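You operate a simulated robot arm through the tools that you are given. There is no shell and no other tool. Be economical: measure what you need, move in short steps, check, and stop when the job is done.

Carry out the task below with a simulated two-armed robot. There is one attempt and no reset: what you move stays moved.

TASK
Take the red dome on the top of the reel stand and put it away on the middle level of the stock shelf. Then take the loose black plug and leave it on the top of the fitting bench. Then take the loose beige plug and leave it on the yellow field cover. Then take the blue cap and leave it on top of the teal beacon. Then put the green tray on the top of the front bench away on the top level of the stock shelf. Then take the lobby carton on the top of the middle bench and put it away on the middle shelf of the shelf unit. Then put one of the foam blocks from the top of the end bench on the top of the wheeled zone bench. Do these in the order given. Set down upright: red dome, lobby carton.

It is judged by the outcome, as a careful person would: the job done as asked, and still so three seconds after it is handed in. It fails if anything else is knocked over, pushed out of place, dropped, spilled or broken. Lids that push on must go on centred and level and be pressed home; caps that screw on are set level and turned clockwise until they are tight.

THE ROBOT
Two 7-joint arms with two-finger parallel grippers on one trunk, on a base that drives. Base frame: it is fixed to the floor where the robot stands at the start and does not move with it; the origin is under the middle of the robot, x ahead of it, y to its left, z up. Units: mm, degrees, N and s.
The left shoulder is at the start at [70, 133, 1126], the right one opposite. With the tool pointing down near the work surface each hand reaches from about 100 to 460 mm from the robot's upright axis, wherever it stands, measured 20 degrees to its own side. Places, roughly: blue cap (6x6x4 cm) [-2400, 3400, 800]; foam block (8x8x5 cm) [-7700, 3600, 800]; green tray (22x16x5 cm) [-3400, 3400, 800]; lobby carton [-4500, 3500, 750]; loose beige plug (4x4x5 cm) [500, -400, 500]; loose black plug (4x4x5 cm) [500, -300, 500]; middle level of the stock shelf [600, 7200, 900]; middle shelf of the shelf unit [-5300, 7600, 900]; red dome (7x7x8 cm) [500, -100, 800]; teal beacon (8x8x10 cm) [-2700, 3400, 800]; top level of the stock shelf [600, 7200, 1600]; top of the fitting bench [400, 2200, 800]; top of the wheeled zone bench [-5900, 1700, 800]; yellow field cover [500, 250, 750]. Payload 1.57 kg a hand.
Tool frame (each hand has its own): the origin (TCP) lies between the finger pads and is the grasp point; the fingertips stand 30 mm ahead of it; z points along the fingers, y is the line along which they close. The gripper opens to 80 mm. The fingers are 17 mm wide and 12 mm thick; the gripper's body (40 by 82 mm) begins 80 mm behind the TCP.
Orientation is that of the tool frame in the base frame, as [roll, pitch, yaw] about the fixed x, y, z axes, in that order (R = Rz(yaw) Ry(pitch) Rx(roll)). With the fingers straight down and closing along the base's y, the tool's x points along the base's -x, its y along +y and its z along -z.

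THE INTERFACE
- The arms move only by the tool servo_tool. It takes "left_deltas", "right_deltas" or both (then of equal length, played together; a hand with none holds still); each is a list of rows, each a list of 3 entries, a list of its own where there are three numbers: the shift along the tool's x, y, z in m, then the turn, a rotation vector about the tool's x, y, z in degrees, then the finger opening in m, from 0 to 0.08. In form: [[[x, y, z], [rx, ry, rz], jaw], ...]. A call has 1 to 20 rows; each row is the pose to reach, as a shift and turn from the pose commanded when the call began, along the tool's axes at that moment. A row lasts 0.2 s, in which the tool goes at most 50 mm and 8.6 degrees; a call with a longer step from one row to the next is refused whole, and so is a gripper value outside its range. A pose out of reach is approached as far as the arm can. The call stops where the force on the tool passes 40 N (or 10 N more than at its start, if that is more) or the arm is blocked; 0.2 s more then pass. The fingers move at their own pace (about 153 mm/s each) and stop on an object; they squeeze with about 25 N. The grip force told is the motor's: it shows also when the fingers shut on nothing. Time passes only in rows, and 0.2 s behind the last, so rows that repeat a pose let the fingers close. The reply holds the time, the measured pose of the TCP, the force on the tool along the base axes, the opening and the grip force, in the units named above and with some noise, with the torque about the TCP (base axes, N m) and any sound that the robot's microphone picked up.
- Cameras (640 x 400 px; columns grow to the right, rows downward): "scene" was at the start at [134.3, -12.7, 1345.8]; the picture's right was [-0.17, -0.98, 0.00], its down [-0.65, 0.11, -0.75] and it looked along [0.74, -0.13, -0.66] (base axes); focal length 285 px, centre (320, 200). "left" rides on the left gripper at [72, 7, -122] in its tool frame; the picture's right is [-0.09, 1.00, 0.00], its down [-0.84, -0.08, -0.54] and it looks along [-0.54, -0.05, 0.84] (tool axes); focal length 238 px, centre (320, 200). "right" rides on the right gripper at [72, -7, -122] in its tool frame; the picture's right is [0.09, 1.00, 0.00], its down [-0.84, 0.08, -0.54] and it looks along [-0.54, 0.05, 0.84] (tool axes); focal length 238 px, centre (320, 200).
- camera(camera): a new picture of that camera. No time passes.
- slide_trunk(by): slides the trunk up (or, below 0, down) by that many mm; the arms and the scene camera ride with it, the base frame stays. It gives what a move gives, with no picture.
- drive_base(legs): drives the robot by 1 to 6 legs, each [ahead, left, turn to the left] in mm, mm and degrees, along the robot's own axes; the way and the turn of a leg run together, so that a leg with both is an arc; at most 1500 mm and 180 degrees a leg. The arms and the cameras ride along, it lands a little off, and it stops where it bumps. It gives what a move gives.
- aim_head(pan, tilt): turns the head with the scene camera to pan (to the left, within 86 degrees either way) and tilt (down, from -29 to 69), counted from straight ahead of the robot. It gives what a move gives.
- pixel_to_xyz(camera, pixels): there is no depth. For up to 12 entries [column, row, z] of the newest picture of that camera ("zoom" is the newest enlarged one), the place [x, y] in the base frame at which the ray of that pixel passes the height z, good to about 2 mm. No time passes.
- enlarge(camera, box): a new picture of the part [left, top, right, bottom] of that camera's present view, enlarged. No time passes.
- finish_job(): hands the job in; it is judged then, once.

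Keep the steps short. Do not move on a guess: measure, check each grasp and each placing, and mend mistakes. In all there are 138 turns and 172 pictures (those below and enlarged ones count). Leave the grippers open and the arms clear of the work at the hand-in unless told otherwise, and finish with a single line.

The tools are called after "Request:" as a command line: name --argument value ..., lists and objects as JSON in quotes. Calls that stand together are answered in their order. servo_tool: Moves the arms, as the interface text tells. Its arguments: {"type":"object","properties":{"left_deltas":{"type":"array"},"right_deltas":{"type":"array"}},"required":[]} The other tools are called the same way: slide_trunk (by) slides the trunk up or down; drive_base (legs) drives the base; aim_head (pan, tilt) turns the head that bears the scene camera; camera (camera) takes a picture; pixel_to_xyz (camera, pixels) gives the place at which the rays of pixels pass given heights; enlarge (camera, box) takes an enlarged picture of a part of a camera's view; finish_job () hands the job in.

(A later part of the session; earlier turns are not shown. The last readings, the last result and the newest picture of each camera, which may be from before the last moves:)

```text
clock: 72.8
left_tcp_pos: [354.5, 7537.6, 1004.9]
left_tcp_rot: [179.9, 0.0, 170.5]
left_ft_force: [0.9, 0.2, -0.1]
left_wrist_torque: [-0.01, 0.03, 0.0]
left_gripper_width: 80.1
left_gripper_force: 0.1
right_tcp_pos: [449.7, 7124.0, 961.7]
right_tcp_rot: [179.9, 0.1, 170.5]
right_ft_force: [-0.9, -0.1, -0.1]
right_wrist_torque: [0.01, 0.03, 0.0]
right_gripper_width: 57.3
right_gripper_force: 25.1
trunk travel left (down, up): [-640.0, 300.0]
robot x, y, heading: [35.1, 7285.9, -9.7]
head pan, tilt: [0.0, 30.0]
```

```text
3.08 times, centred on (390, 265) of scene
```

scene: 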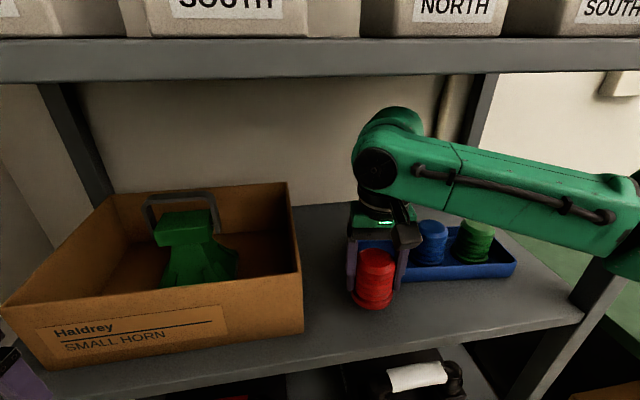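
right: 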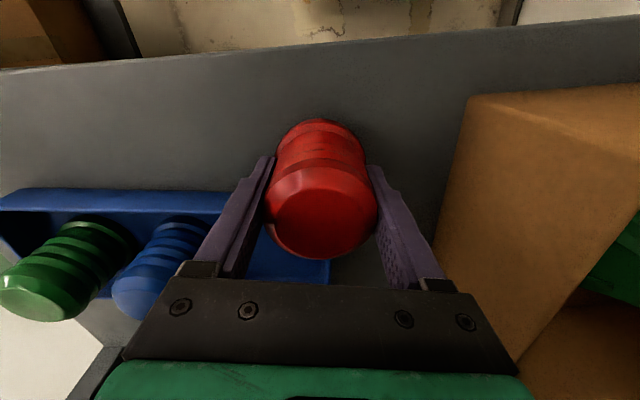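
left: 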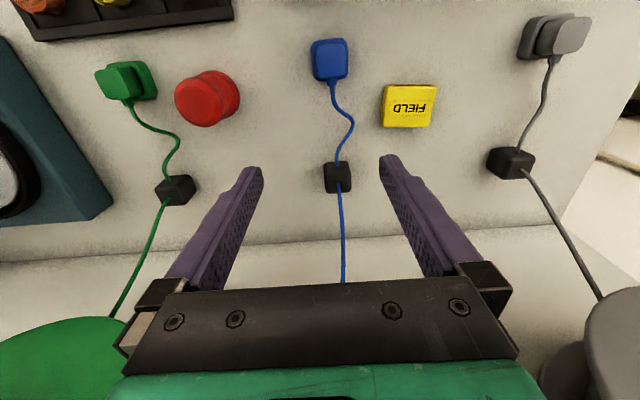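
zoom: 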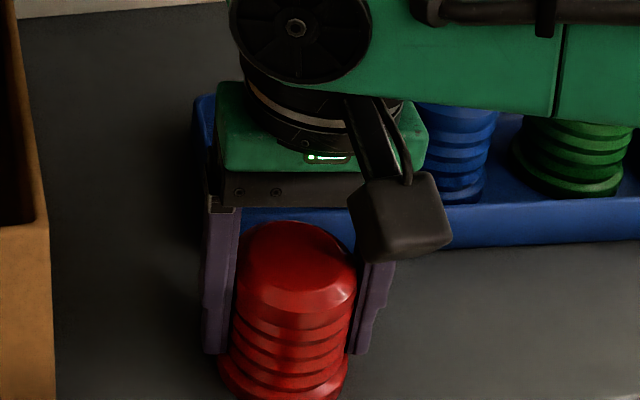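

Clear of the tray. I lower on in 2 mm steps until the shelf bears the dome.

Request:
servo_tool --right_deltas '[[[0, 0, 0.002], [0, 0, 0], 0.04], [[0, 0, 0.004], [0, 0, 0], 0.04], [[0, 0, 0.006], [0, 0, 0], 0.04], [[0, 0, 0.008], [0, 0, 0], 0.04]]'

Request:
camera --camera "right"

```text
clock: 73.9
left_tcp_pos: [352.0, 7536.3, 1005.1]
left_tcp_rot: [179.9, 0.3, 170.5]
left_ft_force: [0.5, -1.2, 0.4]
left_wrist_torque: [0.01, 0.03, 0.05]
left_gripper_width: 80.0
left_gripper_force: 0.0
right_tcp_pos: [449.8, 7122.8, 959.5]
right_tcp_rot: [179.8, 0.9, 170.4]
right_ft_force: [-5.3, -1.7, 15.5]
right_wrist_torque: [-0.12, 0.64, 0.08]
right_gripper_width: 57.4
right_gripper_force: 24.9
trunk travel left (down, up): [-640.0, 300.0]
robot x, y, heading: [34.2, 7283.0, -9.9]
head pan, tilt: [0.0, 30.0]
stopped in row 4 (right hand): the force on the tool passed its limit at 42 N (the readings are from after the stop); the commanded pose is now the measured one
```

```text
140 pictures are left
```

right: 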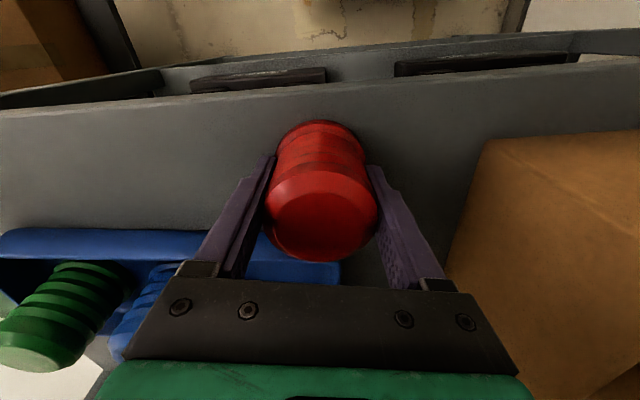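

The shelf bears it (force risen at z 959). I open the fingers and lift straight up 60 mm.

Request:
servo_tool --right_deltas '[[[0, 0, 0], [0, 0, 0], 0.07], [[0, 0, 0], [0, 0, 0], 0.08], [[0, 0, -0.015], [0, 0, 0], 0.08], [[0, 0, -0.035], [0, 0, 0], 0.08], [[0, 0, -0.063], [0, 0, 0], 0.08]]'

Request:
camera --camera "scene"

```text
clock: 75.1
left_tcp_pos: [354.8, 7536.5, 1004.6]
left_tcp_rot: [180.0, 0.0, 170.4]
left_ft_force: [0.2, 0.5, -0.8]
left_wrist_torque: [-0.02, -0.01, 0.0]
left_gripper_width: 80.2
left_gripper_force: 0.1
right_tcp_pos: [451.7, 7123.2, 1020.0]
right_tcp_rot: [179.8, 0.7, 170.4]
right_ft_force: [-0.3, 0.9, 0.9]
right_wrist_torque: [-0.01, 0.02, 0.0]
right_gripper_width: 80.0
right_gripper_force: 0.0
trunk travel left (down, up): [-640.0, 300.0]
robot x, y, heading: [32.7, 7283.6, -9.7]
head pan, tilt: [0.0, 30.0]
```

```text
139 pictures are left
```

scene: 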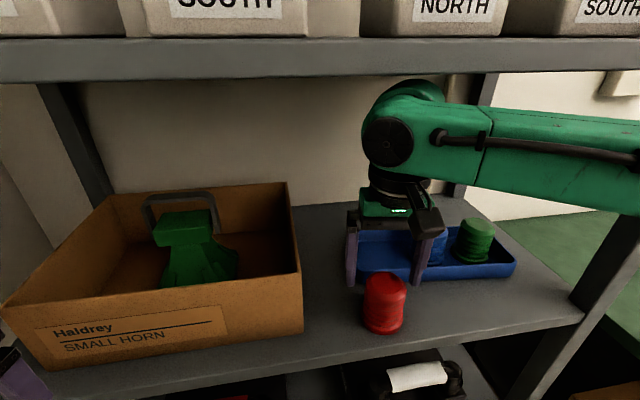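

The dome stands upright on the middle level. I back out, slip round, and go back sideways to the reel stand.

Request:
drive_base --legs '[[-400, 0, 9.7], [-340, -480, 0], [0, -1500, 0], [0, -1500, 0], [0, -1500, 0], [0, -1500, 0]]'

Request:
aim_head --pan -30 --tilt 35

Request:
camera --camera "scene"

```text
clock: 77.6
left_tcp_pos: [-83.4, 7614.3, 1007.1]
left_tcp_rot: [179.6, 0.1, 179.7]
left_ft_force: [0.7, -0.2, -0.4]
left_wrist_torque: [0.0, 0.0, -0.01]
left_gripper_width: 79.9
left_gripper_force: 0.0
right_tcp_pos: [78.3, 7219.7, 1020.0]
right_tcp_rot: [179.3, 0.7, 179.7]
right_ft_force: [0.6, -0.2, -0.2]
right_wrist_torque: [0.01, -0.02, 0.03]
right_gripper_width: 79.7
right_gripper_force: 0.0
trunk travel left (down, up): [-640.0, 300.0]
robot x, y, heading: [-357.4, 7316.0, -0.5]
head pan, tilt: [0.0, 30.0]
stopped in leg 1: the robot was blocked; the commanded pose is now the measured one
```

```text
clock: 78.6
left_tcp_pos: [-84.4, 7613.5, 1007.9]
left_tcp_rot: [179.6, 0.1, 179.8]
left_ft_force: [-0.4, 0.1, 0.1]
left_wrist_torque: [-0.02, -0.01, 0.01]
left_gripper_width: 80.0
left_gripper_force: 0.1
right_tcp_pos: [78.9, 7220.1, 1019.0]
right_tcp_rot: [179.4, 0.7, 179.6]
right_ft_force: [-0.2, 0.7, -0.3]
right_wrist_torque: [0.03, 0.01, 0.02]
right_gripper_width: 80.0
right_gripper_force: 0.1
trunk travel left (down, up): [-640.0, 300.0]
robot x, y, heading: [-357.8, 7322.9, -0.3]
head pan, tilt: [-30.0, 35.0]
```

```text
138 pictures are left
```

scene: 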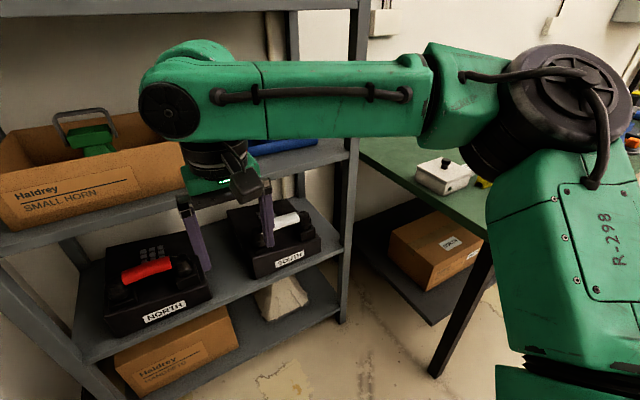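

It touched the white table behind with its back. I slip right first, then diagonally back between table and green bench, then on.

Request:
drive_base --legs '[[15, -350, 0], [-370, -240, 0], [0, -1500, 0], [0, -1500, 0], [0, -1500, 0], [0, -1500, 0]]'

Request:
camera --camera "scene"

```text
clock: 111.4
left_tcp_pos: [-422.5, 993.0, 1004.7]
left_tcp_rot: [180.0, 0.0, 179.2]
left_ft_force: [0.3, -0.6, -0.6]
left_wrist_torque: [-0.01, 0.02, -0.03]
left_gripper_width: 79.9
left_gripper_force: 0.0
right_tcp_pos: [-263.7, 599.5, 1021.0]
right_tcp_rot: [179.8, 0.7, 179.1]
right_ft_force: [0.1, 0.1, 0.4]
right_wrist_torque: [-0.01, 0.01, -0.02]
right_gripper_width: 80.1
right_gripper_force: 0.1
trunk travel left (down, up): [-640.0, 300.0]
robot x, y, heading: [-697.8, 693.0, -1.1]
head pan, tilt: [-30.0, 35.0]
```

```text
137 pictures are left
```

scene: 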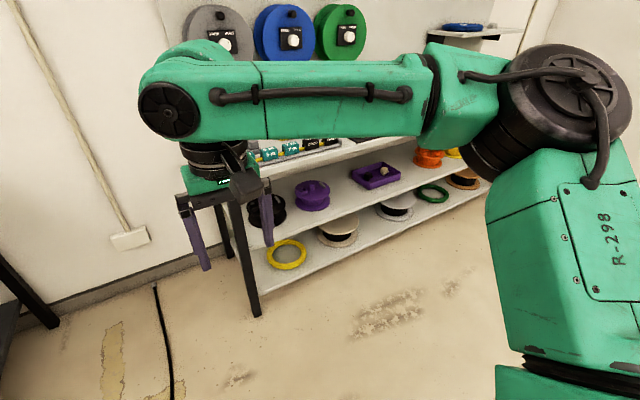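

The reel stand has lower shelves; a purple tray lies on the one at about z 500. I drive in front of it, lower the trunk, and look.

Request:
drive_base --legs '[[150, -1050, 1]]'

Request:
slide_trunk --by -350

Request:
aim_head --pan 0 --tilt 20

Request:
camera --camera "scene"

```text
clock: 116.8
left_tcp_pos: [-290.4, -41.5, 1004.7]
left_tcp_rot: [179.9, 0.0, 179.2]
left_ft_force: [0.4, 0.3, -0.2]
left_wrist_torque: [0.01, -0.01, 0.0]
left_gripper_width: 79.8
left_gripper_force: 0.0
right_tcp_pos: [-131.0, -435.9, 1021.0]
right_tcp_rot: [179.8, 0.7, 179.1]
right_ft_force: [0.0, 0.0, -0.6]
right_wrist_torque: [-0.03, 0.01, 0.0]
right_gripper_width: 80.4
right_gripper_force: 0.0
trunk travel left (down, up): [-640.0, 300.0]
robot x, y, heading: [-567.6, -338.0, -0.9]
head pan, tilt: [-30.0, 35.0]
```

```text
clock: 120.2
left_tcp_pos: [-290.8, -41.7, 654.3]
left_tcp_rot: [179.9, 0.0, 179.2]
left_ft_force: [-1.8, 0.6, -0.4]
left_wrist_torque: [-0.01, 0.0, 0.04]
left_gripper_width: 80.3
left_gripper_force: 0.1
right_tcp_pos: [-131.8, -435.9, 671.2]
right_tcp_rot: [179.8, 0.7, 179.1]
right_ft_force: [0.1, -0.4, 1.1]
right_wrist_torque: [0.02, -0.02, 0.02]
right_gripper_width: 79.6
right_gripper_force: 0.0
trunk travel left (down, up): [-290.0, 650.0]
robot x, y, heading: [-568.2, -339.7, -0.8]
head pan, tilt: [-30.0, 35.0]
```

```text
clock: 121.2
left_tcp_pos: [-291.6, -41.7, 655.0]
left_tcp_rot: [179.9, 0.0, 179.1]
left_ft_force: [-1.1, -0.6, -1.1]
left_wrist_torque: [0.0, 0.0, 0.04]
left_gripper_width: 80.0
left_gripper_force: 0.0
right_tcp_pos: [-131.7, -437.5, 670.3]
right_tcp_rot: [179.8, 0.7, 179.1]
right_ft_force: [0.4, -0.2, -0.5]
right_wrist_torque: [-0.02, 0.0, -0.01]
right_gripper_width: 80.1
right_gripper_force: 0.1
trunk travel left (down, up): [-290.0, 650.0]
robot x, y, heading: [-567.0, -338.2, -0.9]
head pan, tilt: [0.0, 20.0]
```

```text
136 pictures are left
```

scene: 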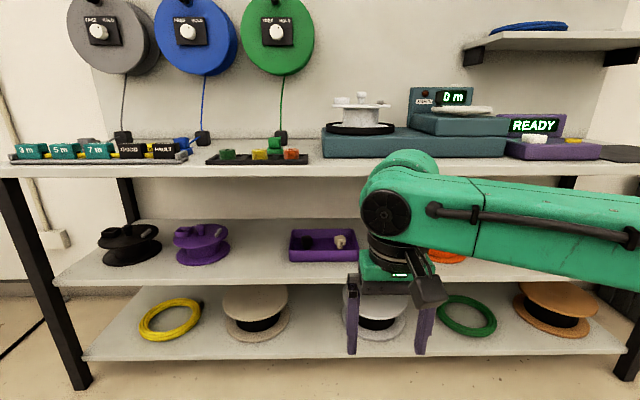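

The purple tray at (325,245) holds a black and a beige plug. I enlarge and measure.

Request:
enlarge --camera "scene" --box '[270, 205, 370, 285]'

Request:
pixel_to_xyz --camera "scene" --pixels '[[290, 261, 500], [357, 262, 500], [325, 285, 500], [325, 285, 520], [325, 177, 790], [325, 165, 790], [306, 243, 520], [340, 243, 520], [290, 234, 540], [355, 234, 540]]'

```text
5.00 times, centred on (320, 245) of scene
```

zoom: 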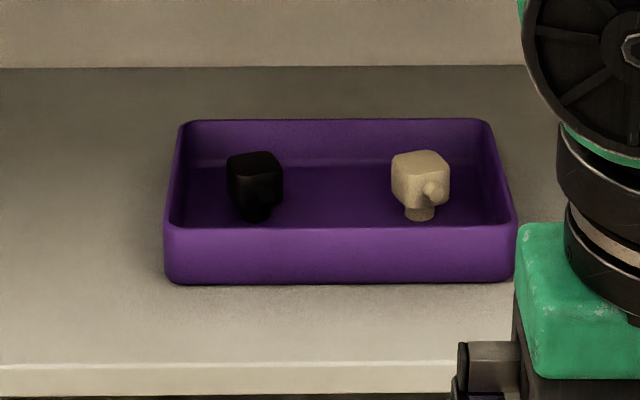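

```text
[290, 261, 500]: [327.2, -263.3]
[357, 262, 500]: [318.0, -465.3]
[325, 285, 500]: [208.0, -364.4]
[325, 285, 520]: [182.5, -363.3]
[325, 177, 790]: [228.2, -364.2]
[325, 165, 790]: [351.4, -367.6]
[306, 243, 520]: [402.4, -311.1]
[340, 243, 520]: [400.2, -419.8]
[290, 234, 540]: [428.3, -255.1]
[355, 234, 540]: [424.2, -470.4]
```

Plugs are at about (480,-313) and (480,-423) on a level near z 450, below a top whose underside is about z 755. I will reach in with the fingers tilted 55° forward. First, in free space, I lower the trunk and tilt the right hand.

Request:
slide_trunk --by -140

Request:
servo_tool --right_deltas '[[[0, 0, 0], [0, -8, 0], 0.056], [[0, 0, 0], [0, -16, 0], 0.056], [[0, 0, 0], [0, -24, 0], 0.056], [[0, 0, 0], [0, -32, 0], 0.056], [[0, 0, 0], [0, -40, 0], 0.056], [[0, 0, 0], [0, -48, 0], 0.056], [[0, 0, 0], [0, -55, 0], 0.056], [[0, 0, 0], [0, -55, 0], 0.056]]'

Request:
camera --camera "scene"

Request:
camera --camera "right"

```text
clock: 122.8
left_tcp_pos: [-291.6, -41.7, 514.5]
left_tcp_rot: [179.9, 0.1, 179.2]
left_ft_force: [-0.4, 0.2, 0.4]
left_wrist_torque: [-0.04, 0.02, -0.02]
left_gripper_width: 79.9
left_gripper_force: 0.0
right_tcp_pos: [-130.5, -437.1, 531.6]
right_tcp_rot: [179.8, 0.7, 179.1]
right_ft_force: [0.7, 0.0, -0.2]
right_wrist_torque: [-0.03, 0.0, -0.02]
right_gripper_width: 80.0
right_gripper_force: 0.0
trunk travel left (down, up): [-150.0, 790.0]
robot x, y, heading: [-568.6, -340.7, -0.8]
head pan, tilt: [0.0, 20.0]
```

```text
clock: 124.6
left_tcp_pos: [-288.6, -43.0, 514.6]
left_tcp_rot: [179.7, 0.0, 179.2]
left_ft_force: [0.5, -0.3, -0.6]
left_wrist_torque: [0.02, 0.06, 0.0]
left_gripper_width: 80.0
left_gripper_force: 0.1
right_tcp_pos: [-103.8, -424.9, 538.7]
right_tcp_rot: [179.5, 55.9, 178.5]
right_ft_force: [1.2, 0.6, 0.3]
right_wrist_torque: [0.01, 0.0, 0.03]
right_gripper_width: 56.1
right_gripper_force: 0.1
right hand out of reach, approached as far as the arm can: row 6, 7, 8
trunk travel left (down, up): [-150.0, 790.0]
robot x, y, heading: [-565.4, -338.7, -0.9]
head pan, tilt: [0.0, 20.0]
```

```text
134 pictures are left
```

scene: 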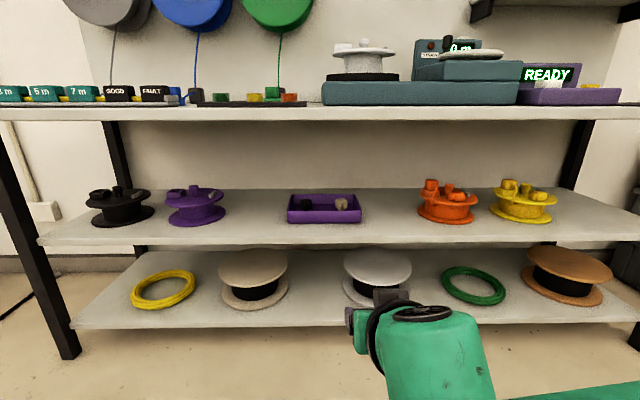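

```text
133 pictures are left
```

right: 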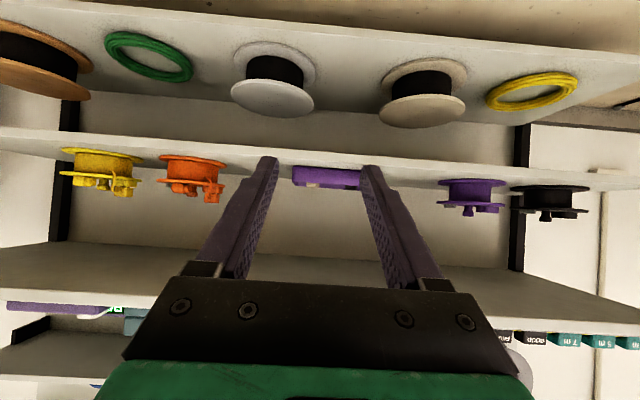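

I enlarge the tray again from this lower height to triangulate.

Request:
enlarge --camera "scene" --box '[270, 175, 380, 265]'

```text
4.44 times, centred on (325, 220) of scene
```

zoom: 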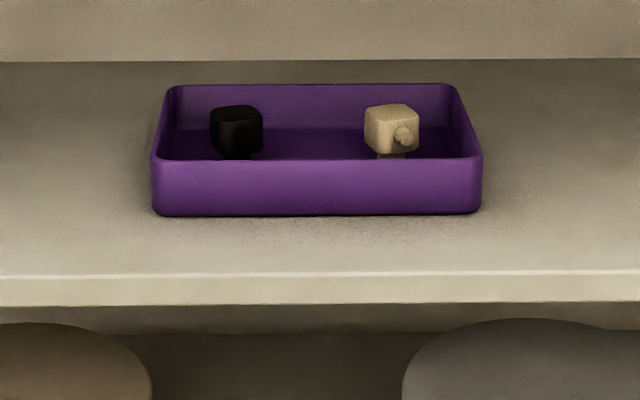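

Request:
pixel_to_xyz --camera "scene" --pixels '[[325, 223, 420], [325, 223, 500], [325, 236.3, 420], [325, 236.3, 500], [325, 211, 500], [325, 211, 460], [306.3, 205, 480], [341.3, 205, 480], [306.3, 205, 520], [341.3, 205, 520], [325, 107, 790], [325, 119, 760]]'

```text
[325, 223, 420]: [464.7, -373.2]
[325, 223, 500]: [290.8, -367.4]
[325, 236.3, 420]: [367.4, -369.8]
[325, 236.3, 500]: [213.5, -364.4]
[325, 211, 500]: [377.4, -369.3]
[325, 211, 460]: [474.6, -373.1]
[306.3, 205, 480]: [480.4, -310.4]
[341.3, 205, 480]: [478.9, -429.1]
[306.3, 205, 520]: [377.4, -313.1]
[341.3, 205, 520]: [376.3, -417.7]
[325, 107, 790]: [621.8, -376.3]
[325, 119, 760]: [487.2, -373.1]
```

Triangulated: level z≈447, its edge x≈318, tray rim x≈405 z≈491, plug tops z≈494, centres about (498,-311) and (498,-428). I drive so the tilted hand stands just outside the shelf, in line with the black plug.

Request:
drive_base --legs '[[400, 105, 0.9]]'

Request:
camera --camera "right"

Request:
camera --camera "scene"

```text
clock: 127.2
left_tcp_pos: [106.9, 64.5, 514.9]
left_tcp_rot: [180.0, 0.0, -179.8]
left_ft_force: [0.0, -0.4, -0.3]
left_wrist_torque: [0.0, 0.0, 0.0]
left_gripper_width: 79.9
left_gripper_force: 0.1
right_tcp_pos: [301.1, -313.9, 537.8]
right_tcp_rot: [179.6, 55.7, 179.7]
right_ft_force: [0.2, 1.1, 0.1]
right_wrist_torque: [0.05, -0.01, 0.0]
right_gripper_width: 56.0
right_gripper_force: 0.1
trunk travel left (down, up): [-150.0, 790.0]
robot x, y, heading: [-166.9, -237.1, 0.0]
head pan, tilt: [0.0, 20.0]
```

```text
131 pictures are left
```

right: 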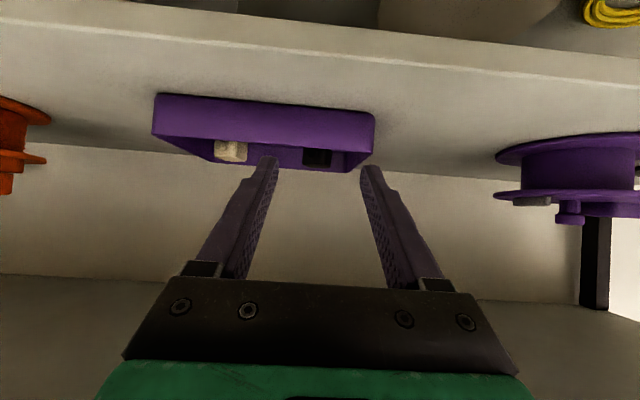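

```text
130 pictures are left
```

scene: 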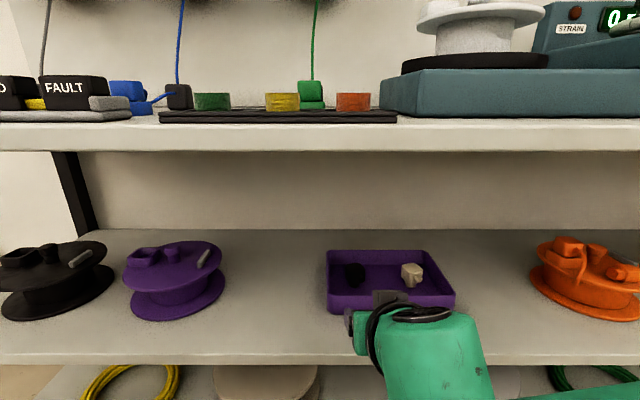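

Request:
pixel_to_xyz --camera "right" --pixels '[[318, 157, 480], [318, 157, 490], [231, 152, 480], [300, 110, 460], [373, 120, 490], [362, 165, 490], [330, 157, 480], [303, 157, 480]]'

Request:
pixel_to_xyz --camera "scene" --pixels '[[355, 275, 480], [411, 275, 480], [328, 252, 491], [329, 295, 491], [455, 295, 491], [440, 252, 491]]'

Request:
enlarge --camera "scene" --box '[310, 230, 470, 330]'

```text
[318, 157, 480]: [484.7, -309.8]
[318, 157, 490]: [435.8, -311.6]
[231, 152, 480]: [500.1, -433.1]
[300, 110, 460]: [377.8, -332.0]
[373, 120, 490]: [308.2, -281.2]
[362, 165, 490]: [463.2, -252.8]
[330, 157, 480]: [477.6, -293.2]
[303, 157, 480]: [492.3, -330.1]
```

```text
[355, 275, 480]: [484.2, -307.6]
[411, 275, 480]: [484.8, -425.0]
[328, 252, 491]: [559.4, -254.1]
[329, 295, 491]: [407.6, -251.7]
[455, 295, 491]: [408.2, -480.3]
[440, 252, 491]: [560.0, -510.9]
```

```text
4.00 times, centred on (390, 280) of scene
```

zoom: 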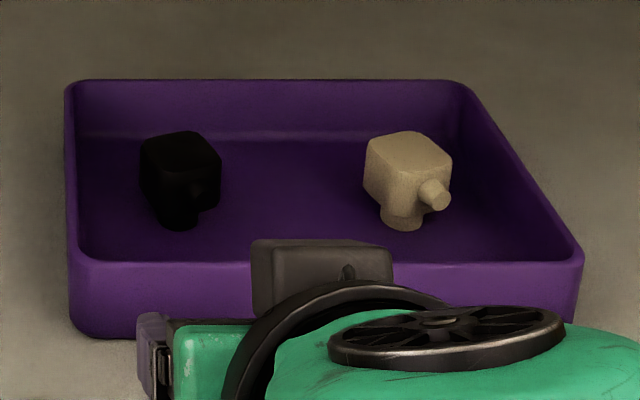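

I see each plug is a small box turned about 45° with a spout toward front-right. I look tight to get the turn right.

Request:
enlarge --camera "scene" --box '[335, 250, 435, 295]'

Request:
enlarge --camera "right" --box '[200, 120, 340, 190]'

```text
6.40 times, centred on (385, 272) of scene
```

zoom: 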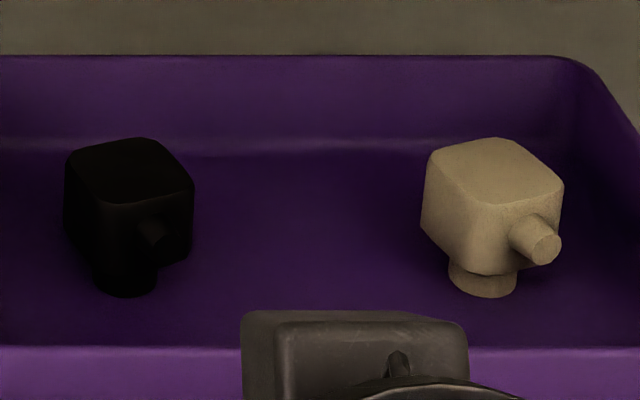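

```text
4.57 times, centred on (270, 155) of right
```

zoom: 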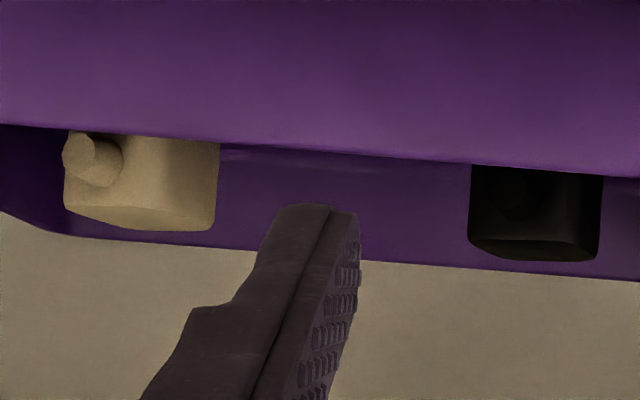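

The plugs are turned about 24°. I yaw the right hand +24° about the vertical, narrow the jaw to 48 mm, then drive ahead 95 mm so the fingertips come just over the tray's front wall (tips ≈ z 515, rim 491).

Request:
servo_tool --right_deltas '[[[0, 0, 0], [-6.6, 0, -4.5], 0.048], [[0, 0, 0], [-13.2, 0, -9], 0.048], [[0, 0, 0], [-19.8, 0, -13.5], 0.048], [[0, 0, 0], [-19.8, 0, -13.5], 0.048]]'

Request:
drive_base --legs '[[95, 0, 0]]'

Request:
camera --camera "right"

Request:
camera --camera "scene"

```text
clock: 128.2
left_tcp_pos: [107.0, 65.5, 514.5]
left_tcp_rot: [180.0, 0.0, -179.9]
left_ft_force: [0.3, -1.0, 0.4]
left_wrist_torque: [0.01, -0.03, 0.02]
left_gripper_width: 80.0
left_gripper_force: 0.0
right_tcp_pos: [310.3, -310.5, 539.6]
right_tcp_rot: [179.6, 55.7, -156.2]
right_ft_force: [0.7, 0.6, -0.6]
right_wrist_torque: [-0.03, -0.02, 0.02]
right_gripper_width: 47.9
right_gripper_force: 0.1
right hand out of reach, approached as far as the arm can: row 1, 2, 3, 4
trunk travel left (down, up): [-150.0, 790.0]
robot x, y, heading: [-162.3, -235.5, -0.2]
head pan, tilt: [0.0, 20.0]
```

```text
clock: 129.3
left_tcp_pos: [201.8, 64.2, 514.6]
left_tcp_rot: [179.9, 0.0, -179.7]
left_ft_force: [-0.5, 0.5, 0.6]
left_wrist_torque: [-0.04, -0.01, 0.03]
left_gripper_width: 80.0
left_gripper_force: 0.2
right_tcp_pos: [404.7, -310.2, 539.8]
right_tcp_rot: [179.6, 55.7, -156.2]
right_ft_force: [0.3, 0.2, 0.5]
right_wrist_torque: [0.01, 0.01, 0.05]
right_gripper_width: 47.8
right_gripper_force: 0.1
trunk travel left (down, up): [-150.0, 790.0]
robot x, y, heading: [-70.9, -242.7, 0.2]
head pan, tilt: [0.0, 20.0]
```

```text
126 pictures are left
```

right: 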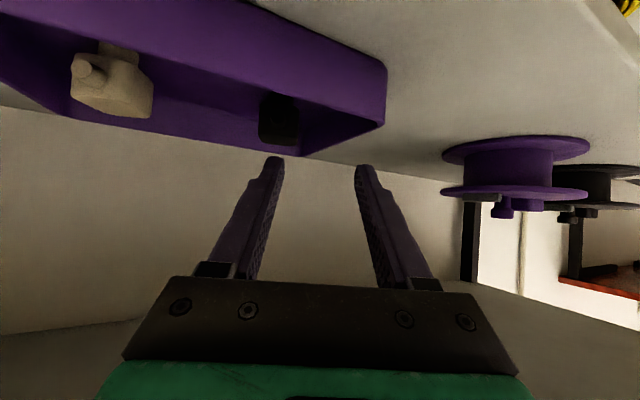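

```text
125 pictures are left
```

scene: 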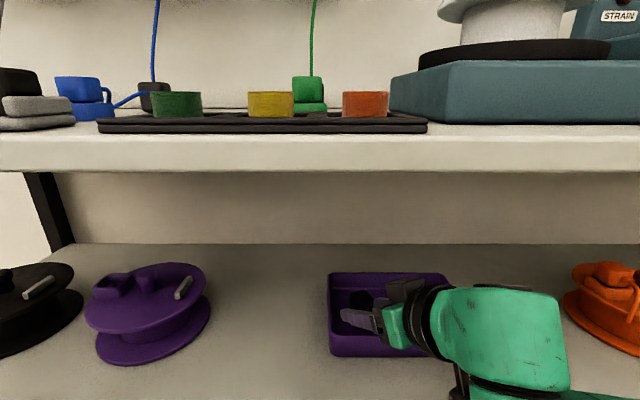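

Request:
pixel_to_xyz --camera "right" --pixels '[[279, 120, 478], [260, 118, 478], [298, 122, 478], [112, 85, 478], [383, 125, 491], [300, 152, 491]]'

Request:
enlarge --camera "right" --box '[220, 70, 340, 170]'

Request:
pixel_to_xyz --camera "scene" --pixels '[[361, 298, 485], [330, 350, 450], [330, 273, 491], [448, 275, 491]]'

```text
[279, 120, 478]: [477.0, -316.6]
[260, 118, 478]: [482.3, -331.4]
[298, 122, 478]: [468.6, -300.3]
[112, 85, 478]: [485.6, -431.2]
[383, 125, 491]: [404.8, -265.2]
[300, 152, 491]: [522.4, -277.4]
```

```text
4.00 times, centred on (280, 120) of right
```

zoom: 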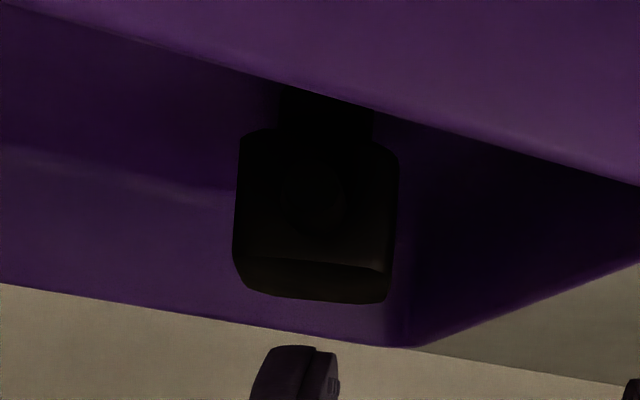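

```text
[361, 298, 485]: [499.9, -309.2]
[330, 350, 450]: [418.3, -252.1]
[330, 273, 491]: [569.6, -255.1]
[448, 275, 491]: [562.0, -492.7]
```

The plug faces the hand squarely. I move to a point 60 mm back along the approach line and check.

Request:
servo_tool --right_deltas '[[[-0.001, -0.017, 0.015], [0, 0, 0], 0.048], [[-0.002, -0.0346, 0.03], [0, 0, 0], 0.048], [[-0.0026, -0.0346, 0.039], [0, 0, 0], 0.048]]'

Request:
camera --camera "right"

```text
clock: 130.1
left_tcp_pos: [200.2, 63.8, 514.6]
left_tcp_rot: [179.9, -0.1, -179.7]
left_ft_force: [0.9, 0.0, -0.6]
left_wrist_torque: [-0.01, -0.01, 0.02]
left_gripper_width: 80.0
left_gripper_force: 0.0
right_tcp_pos: [448.1, -327.2, 520.3]
right_tcp_rot: [179.6, 55.7, -156.1]
right_ft_force: [0.5, -0.4, 0.9]
right_wrist_torque: [-0.03, -0.01, 0.0]
right_gripper_width: 48.0
right_gripper_force: 0.0
trunk travel left (down, up): [-150.0, 790.0]
robot x, y, heading: [-72.6, -235.2, 0.2]
head pan, tilt: [0.0, 20.0]
```

```text
123 pictures are left
```

right: 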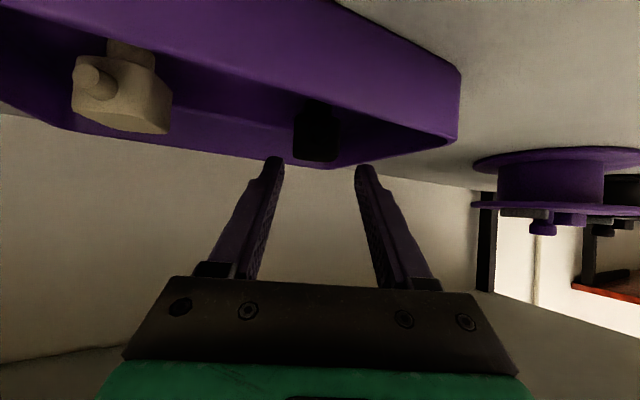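

Centred between the fingers. I advance 58 mm along the fingers, 6 mm down, and check before closing.

Request:
servo_tool --right_deltas '[[[0.002, 0.001, 0.02], [0, 0, 0], 0.048], [[0.004, 0.001, 0.04], [0, 0, 0], 0.048], [[0.006, 0.001, 0.056], [0, 0, 0], 0.048], [[0.006, 0.001, 0.056], [0, 0, 0], 0.048]]'

Request:
camera --camera "right"

Request:
enlarge --camera "scene" --box '[310, 250, 470, 370]'

```text
clock: 131.1
left_tcp_pos: [198.9, 64.6, 515.3]
left_tcp_rot: [179.9, 0.0, -179.7]
left_ft_force: [-0.4, 0.1, -0.1]
left_wrist_torque: [0.04, -0.01, 0.0]
left_gripper_width: 80.2
left_gripper_force: 0.0
right_tcp_pos: [486.3, -308.5, 484.3]
right_tcp_rot: [179.6, 55.6, -156.1]
right_ft_force: [-0.5, 0.5, 0.4]
right_wrist_torque: [0.03, 0.03, 0.0]
right_gripper_width: 47.8
right_gripper_force: 0.0
trunk travel left (down, up): [-150.0, 790.0]
robot x, y, heading: [-70.1, -240.1, 0.2]
head pan, tilt: [0.0, 20.0]
```

```text
122 pictures are left
```

right: 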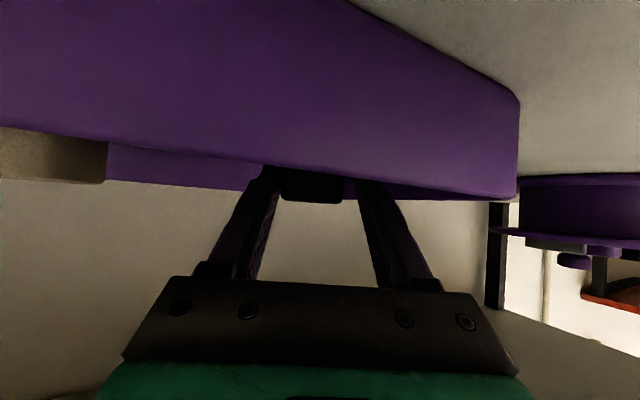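

```text
3.33 times, centred on (390, 310) of scene
```

zoom: 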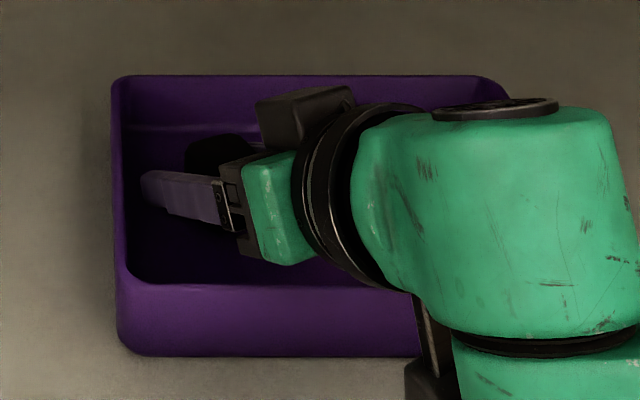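

The plug lies between the finger pads. I close, then lift 50 mm straight up.

Request:
servo_tool --right_deltas '[[[0, 0, 0], [0, 0, 0], 0.015], [[0, 0, 0], [0, 0, 0], 0.015], [[-0.0165, 0, -0.0113], [0, 0, 0], 0.015], [[-0.033, 0, -0.0225], [0, 0, 0], 0.015], [[-0.0413, 0, -0.028], [0, 0, 0], 0.015], [[-0.0413, 0, -0.028], [0, 0, 0], 0.015]]'

Request:
camera --camera "right"

```text
clock: 132.5
left_tcp_pos: [199.7, 64.6, 514.1]
left_tcp_rot: [179.9, 0.0, -179.7]
left_ft_force: [0.5, 0.6, 0.1]
left_wrist_torque: [0.01, 0.02, 0.03]
left_gripper_width: 80.1
left_gripper_force: 0.1
right_tcp_pos: [487.8, -309.0, 533.0]
right_tcp_rot: [179.6, 55.6, -156.2]
right_ft_force: [0.6, -0.1, -0.7]
right_wrist_torque: [0.0, 0.0, -0.02]
right_gripper_width: 35.5
right_gripper_force: 24.6
trunk travel left (down, up): [-150.0, 790.0]
robot x, y, heading: [-69.2, -237.9, -0.0]
head pan, tilt: [0.0, 20.0]
```

```text
120 pictures are left
```

right: 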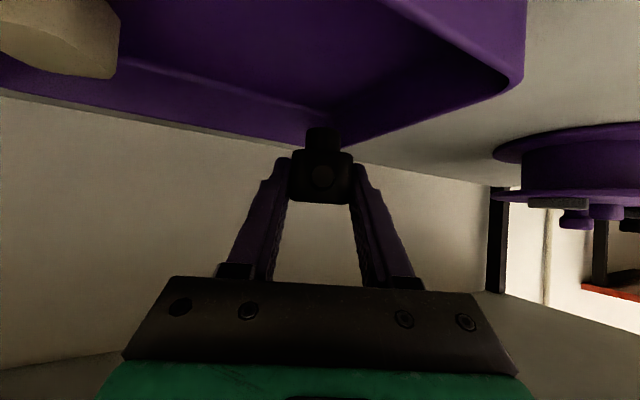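

Black plug held (35.5 mm). I lift a bit more, back out, raise the trunk and set the hand vertical.

Request:
servo_tool --right_deltas '[[[-0.012, 0, -0.008], [0, 0, 0], 0.015], [[-0.012, 0, -0.008], [0, 0, 0], 0.015]]'

Request:
drive_base --legs '[[-470, 0, 0]]'

Request:
slide_trunk --by 550

Request:
servo_tool --right_deltas '[[[0, 0, 0], [0, 8, 0], 0.015], [[0, 0, 0], [0, 16, 0], 0.015], [[0, 0, 0], [0, 24, 0], 0.015], [[0, 0, 0], [0, 32, 0], 0.015], [[0, 0, 0], [0, 40, 0], 0.015], [[0, 0, 0], [0, 48, 0], 0.015], [[0, 0, 0], [0, 55.6, 0], 0.015], [[0, 0, 0], [0, 55.6, 0], 0.015]]'

Request:
drive_base --legs '[[0, 1300, 0], [0, 700, 0]]'

Request:
aim_head --pan 0 --tilt 35

Request:
camera --camera "scene"

```text
clock: 133.1
left_tcp_pos: [201.2, 64.6, 515.0]
left_tcp_rot: [180.0, 0.0, -179.6]
left_ft_force: [0.2, -0.1, -0.1]
left_wrist_torque: [0.01, 0.03, -0.03]
left_gripper_width: 79.8
left_gripper_force: 0.1
right_tcp_pos: [487.8, -308.6, 547.3]
right_tcp_rot: [179.6, 55.7, -156.2]
right_ft_force: [0.0, 0.2, -0.6]
right_wrist_torque: [-0.01, -0.02, 0.0]
right_gripper_width: 35.5
right_gripper_force: 24.9
trunk travel left (down, up): [-150.0, 790.0]
robot x, y, heading: [-72.0, -235.8, -0.1]
head pan, tilt: [0.0, 20.0]
```

```text
clock: 135.9
left_tcp_pos: [-263.4, 63.7, 514.3]
left_tcp_rot: [180.0, 0.0, -179.6]
left_ft_force: [0.1, 0.3, 0.1]
left_wrist_torque: [0.02, 0.02, 0.0]
left_gripper_width: 80.1
left_gripper_force: 0.0
right_tcp_pos: [23.9, -309.6, 547.4]
right_tcp_rot: [179.5, 55.6, -156.1]
right_ft_force: [0.1, 0.1, -0.6]
right_wrist_torque: [-0.02, -0.01, -0.01]
right_gripper_width: 35.4
right_gripper_force: 25.0
trunk travel left (down, up): [-150.0, 790.0]
robot x, y, heading: [-532.4, -238.3, 0.0]
head pan, tilt: [0.0, 20.0]
```

```text
refused: 550 is not a number from -400 to 400
```

```text
clock: 137.7
left_tcp_pos: [-264.2, 64.0, 515.2]
left_tcp_rot: [179.9, 0.0, -179.5]
left_ft_force: [-0.1, -0.1, -0.4]
left_wrist_torque: [-0.01, 0.01, -0.01]
left_gripper_width: 79.7
left_gripper_force: 0.1
right_tcp_pos: [-17.3, -345.2, 514.5]
right_tcp_rot: [179.8, 6.8, -155.8]
right_ft_force: [-0.5, 0.7, -1.4]
right_wrist_torque: [-0.03, -0.04, -0.02]
right_gripper_width: 35.6
right_gripper_force: 24.9
right hand out of reach, approached as far as the arm can: row 5, 6, 7, 8
trunk travel left (down, up): [-150.0, 790.0]
robot x, y, heading: [-535.5, -235.6, -0.2]
head pan, tilt: [0.0, 20.0]
```

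```text
clock: 147.7
left_tcp_pos: [-284.4, 2083.1, 513.3]
left_tcp_rot: [179.9, 0.0, -178.8]
left_ft_force: [-0.4, -0.9, 0.1]
left_wrist_torque: [-0.03, 0.03, 0.01]
left_gripper_width: 80.2
left_gripper_force: 0.0
right_tcp_pos: [-32.2, 1678.2, 514.1]
right_tcp_rot: [179.7, 7.0, -155.1]
right_ft_force: [0.4, -1.0, -0.5]
right_wrist_torque: [-0.01, -0.04, 0.03]
right_gripper_width: 35.7
right_gripper_force: 24.3
trunk travel left (down, up): [-150.0, 790.0]
robot x, y, heading: [-550.8, 1773.3, 1.2]
head pan, tilt: [0.0, 20.0]
```

```text
clock: 148.5
left_tcp_pos: [-284.7, 2083.4, 514.9]
left_tcp_rot: [180.0, 0.0, -178.8]
left_ft_force: [-0.2, 0.0, 0.9]
left_wrist_torque: [0.0, 0.0, 0.0]
left_gripper_width: 80.1
left_gripper_force: 0.1
right_tcp_pos: [-33.7, 1679.7, 512.9]
right_tcp_rot: [179.9, 6.9, -155.0]
right_ft_force: [-0.2, 0.1, -1.2]
right_wrist_torque: [-0.03, -0.03, 0.01]
right_gripper_width: 35.6
right_gripper_force: 24.8
trunk travel left (down, up): [-150.0, 790.0]
robot x, y, heading: [-551.9, 1775.1, 1.0]
head pan, tilt: [0.0, 35.0]
```

```text
119 pictures are left
```

scene: 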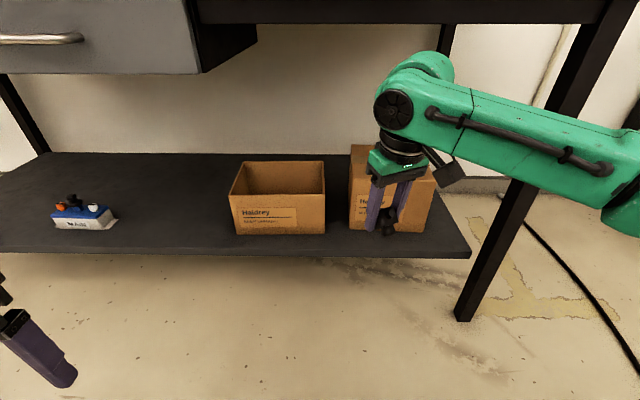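

The trunk goes at most 400 a call. I back off 80 mm and raise it in two slides, then look on the bench top.

Request:
drive_base --legs '[[-80, 0, -1]]'

Request:
slide_trunk --by 400

Request:
slide_trunk --by 130

Request:
camera --camera "scene"

```text
clock: 149.6
left_tcp_pos: [-358.1, 2078.3, 515.8]
left_tcp_rot: [179.9, 0.0, -179.9]
left_ft_force: [-0.6, 0.4, -0.2]
left_wrist_torque: [0.02, 0.0, -0.03]
left_gripper_width: 80.1
left_gripper_force: 0.0
right_tcp_pos: [-115.1, 1669.2, 513.3]
right_tcp_rot: [179.8, 7.0, -156.0]
right_ft_force: [-0.3, -0.5, 0.0]
right_wrist_torque: [0.04, -0.06, 0.02]
right_gripper_width: 35.4
right_gripper_force: 24.3
trunk travel left (down, up): [-150.0, 790.0]
robot x, y, heading: [-626.6, 1776.2, 0.3]
head pan, tilt: [0.0, 35.0]
```

```text
clock: 153.4
left_tcp_pos: [-359.2, 2078.1, 915.3]
left_tcp_rot: [180.0, 0.0, -179.8]
left_ft_force: [-0.4, 0.0, 0.0]
left_wrist_torque: [0.02, 0.01, -0.01]
left_gripper_width: 80.1
left_gripper_force: 0.1
right_tcp_pos: [-114.4, 1668.8, 913.5]
right_tcp_rot: [179.9, 7.1, -156.0]
right_ft_force: [0.4, -0.7, -1.2]
right_wrist_torque: [-0.01, 0.04, 0.02]
right_gripper_width: 35.4
right_gripper_force: 24.9
trunk travel left (down, up): [-550.0, 390.0]
robot x, y, heading: [-629.5, 1778.7, 0.4]
head pan, tilt: [0.0, 35.0]
```

```text
clock: 155.0
left_tcp_pos: [-359.0, 2078.8, 1044.7]
left_tcp_rot: [180.0, 0.0, -179.8]
left_ft_force: [0.7, -0.5, 0.3]
left_wrist_torque: [-0.02, 0.01, -0.02]
left_gripper_width: 80.1
left_gripper_force: 0.1
right_tcp_pos: [-114.7, 1669.0, 1043.5]
right_tcp_rot: [179.8, 7.0, -156.0]
right_ft_force: [0.2, 0.5, -1.4]
right_wrist_torque: [-0.02, 0.0, 0.01]
right_gripper_width: 35.4
right_gripper_force: 25.0
trunk travel left (down, up): [-680.0, 260.0]
robot x, y, heading: [-631.7, 1776.1, 0.3]
head pan, tilt: [0.0, 35.0]
```

```text
118 pictures are left
```

scene: 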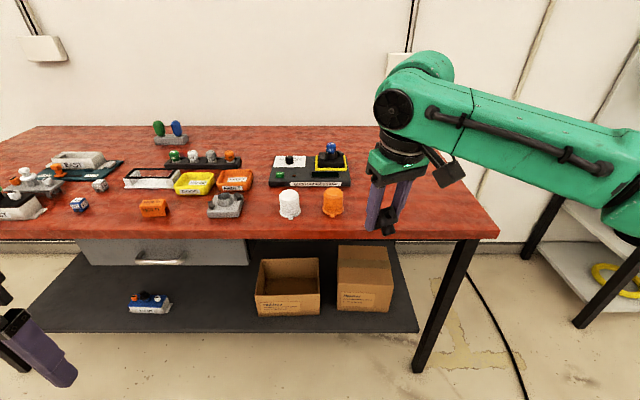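

The right end of the bench top is free. I measure it.

Request:
pixel_to_xyz --camera "scene" --pixels '[[440, 200, 800], [333, 216, 800], [350, 186, 800], [300, 238, 800], [498, 235, 800], [455, 180, 800], [463, 365, 0], [300, 238, 780]]'

```text
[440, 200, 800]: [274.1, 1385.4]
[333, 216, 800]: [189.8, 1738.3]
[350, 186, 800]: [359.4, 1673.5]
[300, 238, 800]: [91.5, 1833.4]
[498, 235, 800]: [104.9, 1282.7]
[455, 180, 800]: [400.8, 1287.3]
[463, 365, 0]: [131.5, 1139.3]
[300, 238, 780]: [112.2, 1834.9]
```

Bench top is about z 828, front edge x≈75, free around (240,1480). I drive the hand over it and level the hand.

Request:
drive_base --legs '[[355, -189, 0]]'

Request:
servo_tool --right_deltas '[[[0, 0, 0.03], [0, 7, 0], 0.015], [[0, 0, 0.07], [0, 7, 0], 0.015], [[0, 0, 0.1], [0, 7, 0], 0.015], [[0, 0, 0.1], [0, 7, 0], 0.015]]'

Request:
camera --camera "scene"

Request:
camera --camera "right"

```text
clock: 157.5
left_tcp_pos: [-1.9, 1891.2, 1043.9]
left_tcp_rot: [179.9, 0.1, -179.7]
left_ft_force: [0.0, -0.1, 0.1]
left_wrist_torque: [0.0, 0.02, 0.0]
left_gripper_width: 80.3
left_gripper_force: 0.1
right_tcp_pos: [242.5, 1481.2, 1043.7]
right_tcp_rot: [179.8, 7.0, -155.9]
right_ft_force: [-1.0, 0.5, -0.7]
right_wrist_torque: [-0.01, 0.0, -0.01]
right_gripper_width: 35.7
right_gripper_force: 24.9
trunk travel left (down, up): [-680.0, 260.0]
robot x, y, heading: [-273.0, 1588.8, 0.1]
head pan, tilt: [0.0, 35.0]
```

```text
clock: 158.5
left_tcp_pos: [-1.9, 1890.1, 1045.6]
left_tcp_rot: [179.8, 0.1, -179.6]
left_ft_force: [-0.7, -0.2, 0.4]
left_wrist_torque: [0.04, 0.03, 0.0]
left_gripper_width: 80.3
left_gripper_force: 0.0
right_tcp_pos: [231.4, 1468.1, 946.2]
right_tcp_rot: [179.7, 0.0, -155.9]
right_ft_force: [0.1, 0.0, -1.0]
right_wrist_torque: [0.04, 0.03, 0.08]
right_gripper_width: 35.5
right_gripper_force: 25.3
right hand out of reach, approached as far as the arm can: row 1, 2, 3, 4
trunk travel left (down, up): [-680.0, 260.0]
robot x, y, heading: [-273.7, 1588.0, 0.2]
head pan, tilt: [0.0, 35.0]
```

```text
117 pictures are left
```

scene: 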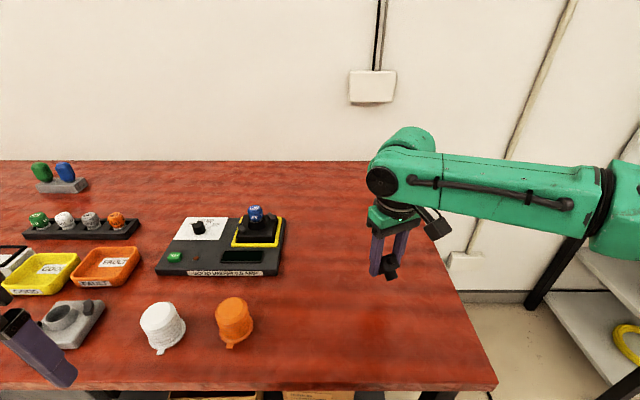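

```text
116 pictures are left
```

right: 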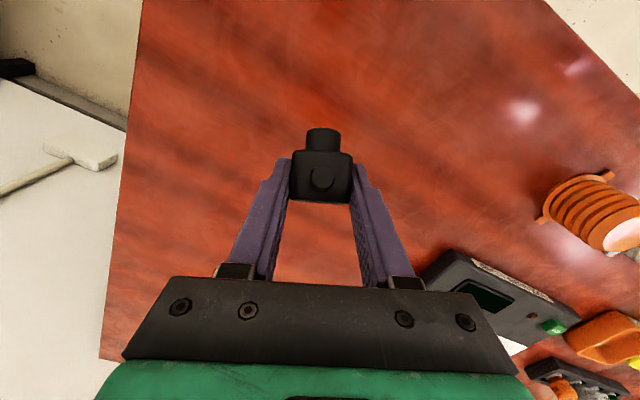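

The plug hangs tilted 55° in the hand because of the tilted grasp; to set it upright I tilt the hand forward again, above the free spot.

Request:
servo_tool --right_deltas '[[[0, 0, 0], [0, -8, 0], 0.015], [[0, 0, 0], [0, -16, 0], 0.015], [[0, 0, 0], [0, -24, 0], 0.015], [[0, 0, 0], [0, -32, 0], 0.015], [[0, 0, 0], [0, -40, 0], 0.015], [[0, 0, 0], [0, -48, 0], 0.015], [[0, 0, 0], [0, -55.6, 0], 0.015], [[0, 0, 0], [0, -55.6, 0], 0.015]]'

Request:
camera --camera "scene"

```text
clock: 160.3
left_tcp_pos: [-1.6, 1890.5, 1045.0]
left_tcp_rot: [179.9, 0.0, -179.6]
left_ft_force: [-0.5, 0.5, 0.1]
left_wrist_torque: [0.02, 0.05, -0.03]
left_gripper_width: 79.9
left_gripper_force: 0.0
right_tcp_pos: [231.3, 1466.6, 948.4]
right_tcp_rot: [179.4, 55.6, -156.3]
right_ft_force: [-0.9, 0.2, -0.2]
right_wrist_torque: [-0.01, 0.02, -0.02]
right_gripper_width: 35.8
right_gripper_force: 24.9
trunk travel left (down, up): [-680.0, 260.0]
robot x, y, heading: [-275.5, 1588.6, 0.3]
head pan, tilt: [0.0, 35.0]
```

```text
115 pictures are left
```

scene: 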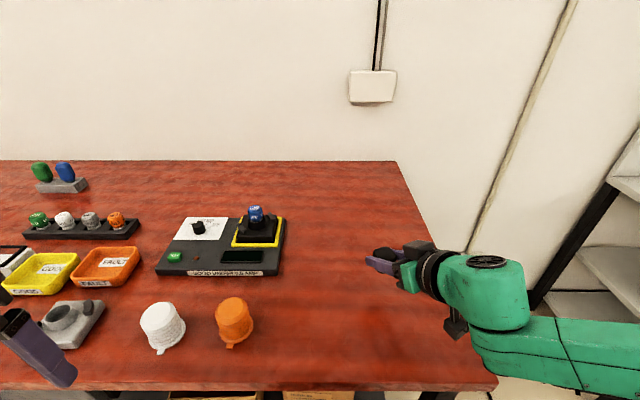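

I lower straight down, in small steps at the end, until the bench bears the plug.

Request:
servo_tool --right_deltas '[[[0.0207, 0, 0.0141], [0, 0, 0], 0.015], [[0.0413, 0, 0.0282], [0, 0, 0], 0.015], [[0.0545, 0, 0.0372], [0, 0, 0], 0.015], [[0.0578, 0, 0.0394], [0, 0, 0], 0.015], [[0.0611, 0, 0.0417], [0, 0, 0], 0.015], [[0.0636, 0, 0.0434], [0, 0, 0], 0.015], [[0.0661, 0, 0.0451], [0, 0, 0], 0.015], [[0.0685, 0, 0.0468], [0, 0, 0], 0.015], [[0.071, 0, 0.0485], [0, 0, 0], 0.015], [[0.0735, 0, 0.0501], [0, 0, 0], 0.015], [[0.076, 0, 0.0518], [0, 0, 0], 0.015]]'

Request:
enlarge --camera "scene" --box '[330, 230, 490, 350]'

Request:
camera --camera "right"

```text
clock: 162.2
left_tcp_pos: [-3.6, 1891.5, 1045.4]
left_tcp_rot: [179.9, 0.2, -179.7]
left_ft_force: [-0.5, -0.5, 0.0]
left_wrist_torque: [0.02, 0.03, -0.01]
left_gripper_width: 80.0
left_gripper_force: 0.1
right_tcp_pos: [234.2, 1468.4, 872.5]
right_tcp_rot: [-180.0, 56.9, -155.8]
right_ft_force: [-3.5, 0.0, 18.4]
right_wrist_torque: [-0.07, 0.27, 0.02]
right_gripper_width: 35.3
right_gripper_force: 24.7
trunk travel left (down, up): [-680.0, 260.0]
robot x, y, heading: [-271.4, 1589.0, 0.3]
head pan, tilt: [0.0, 35.0]
stopped in row 9 (right hand): the force on the tool passed its limit at 42 N (the readings are from after the stop); the commanded pose is now the measured one
```

```text
3.33 times, centred on (410, 290) of scene
```

zoom: 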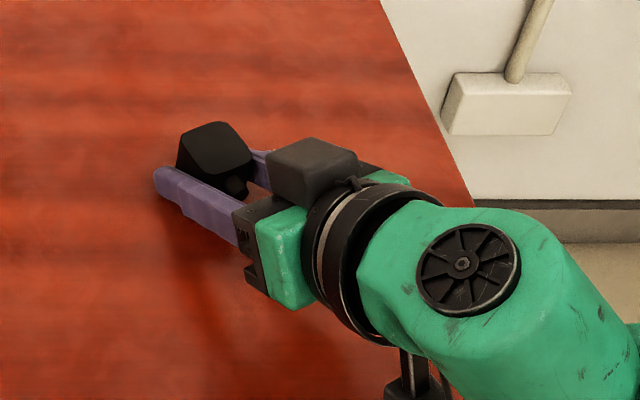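

```text
113 pictures are left
```

right: 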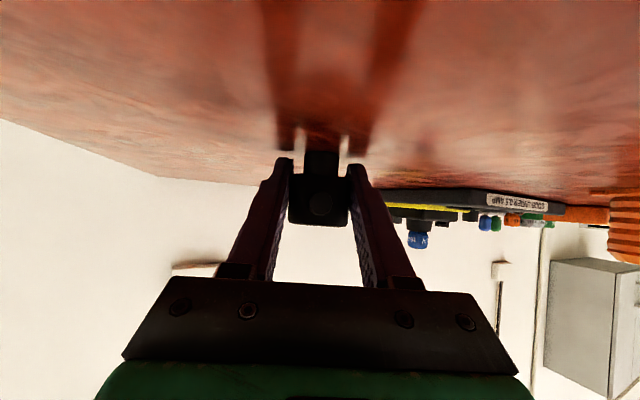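

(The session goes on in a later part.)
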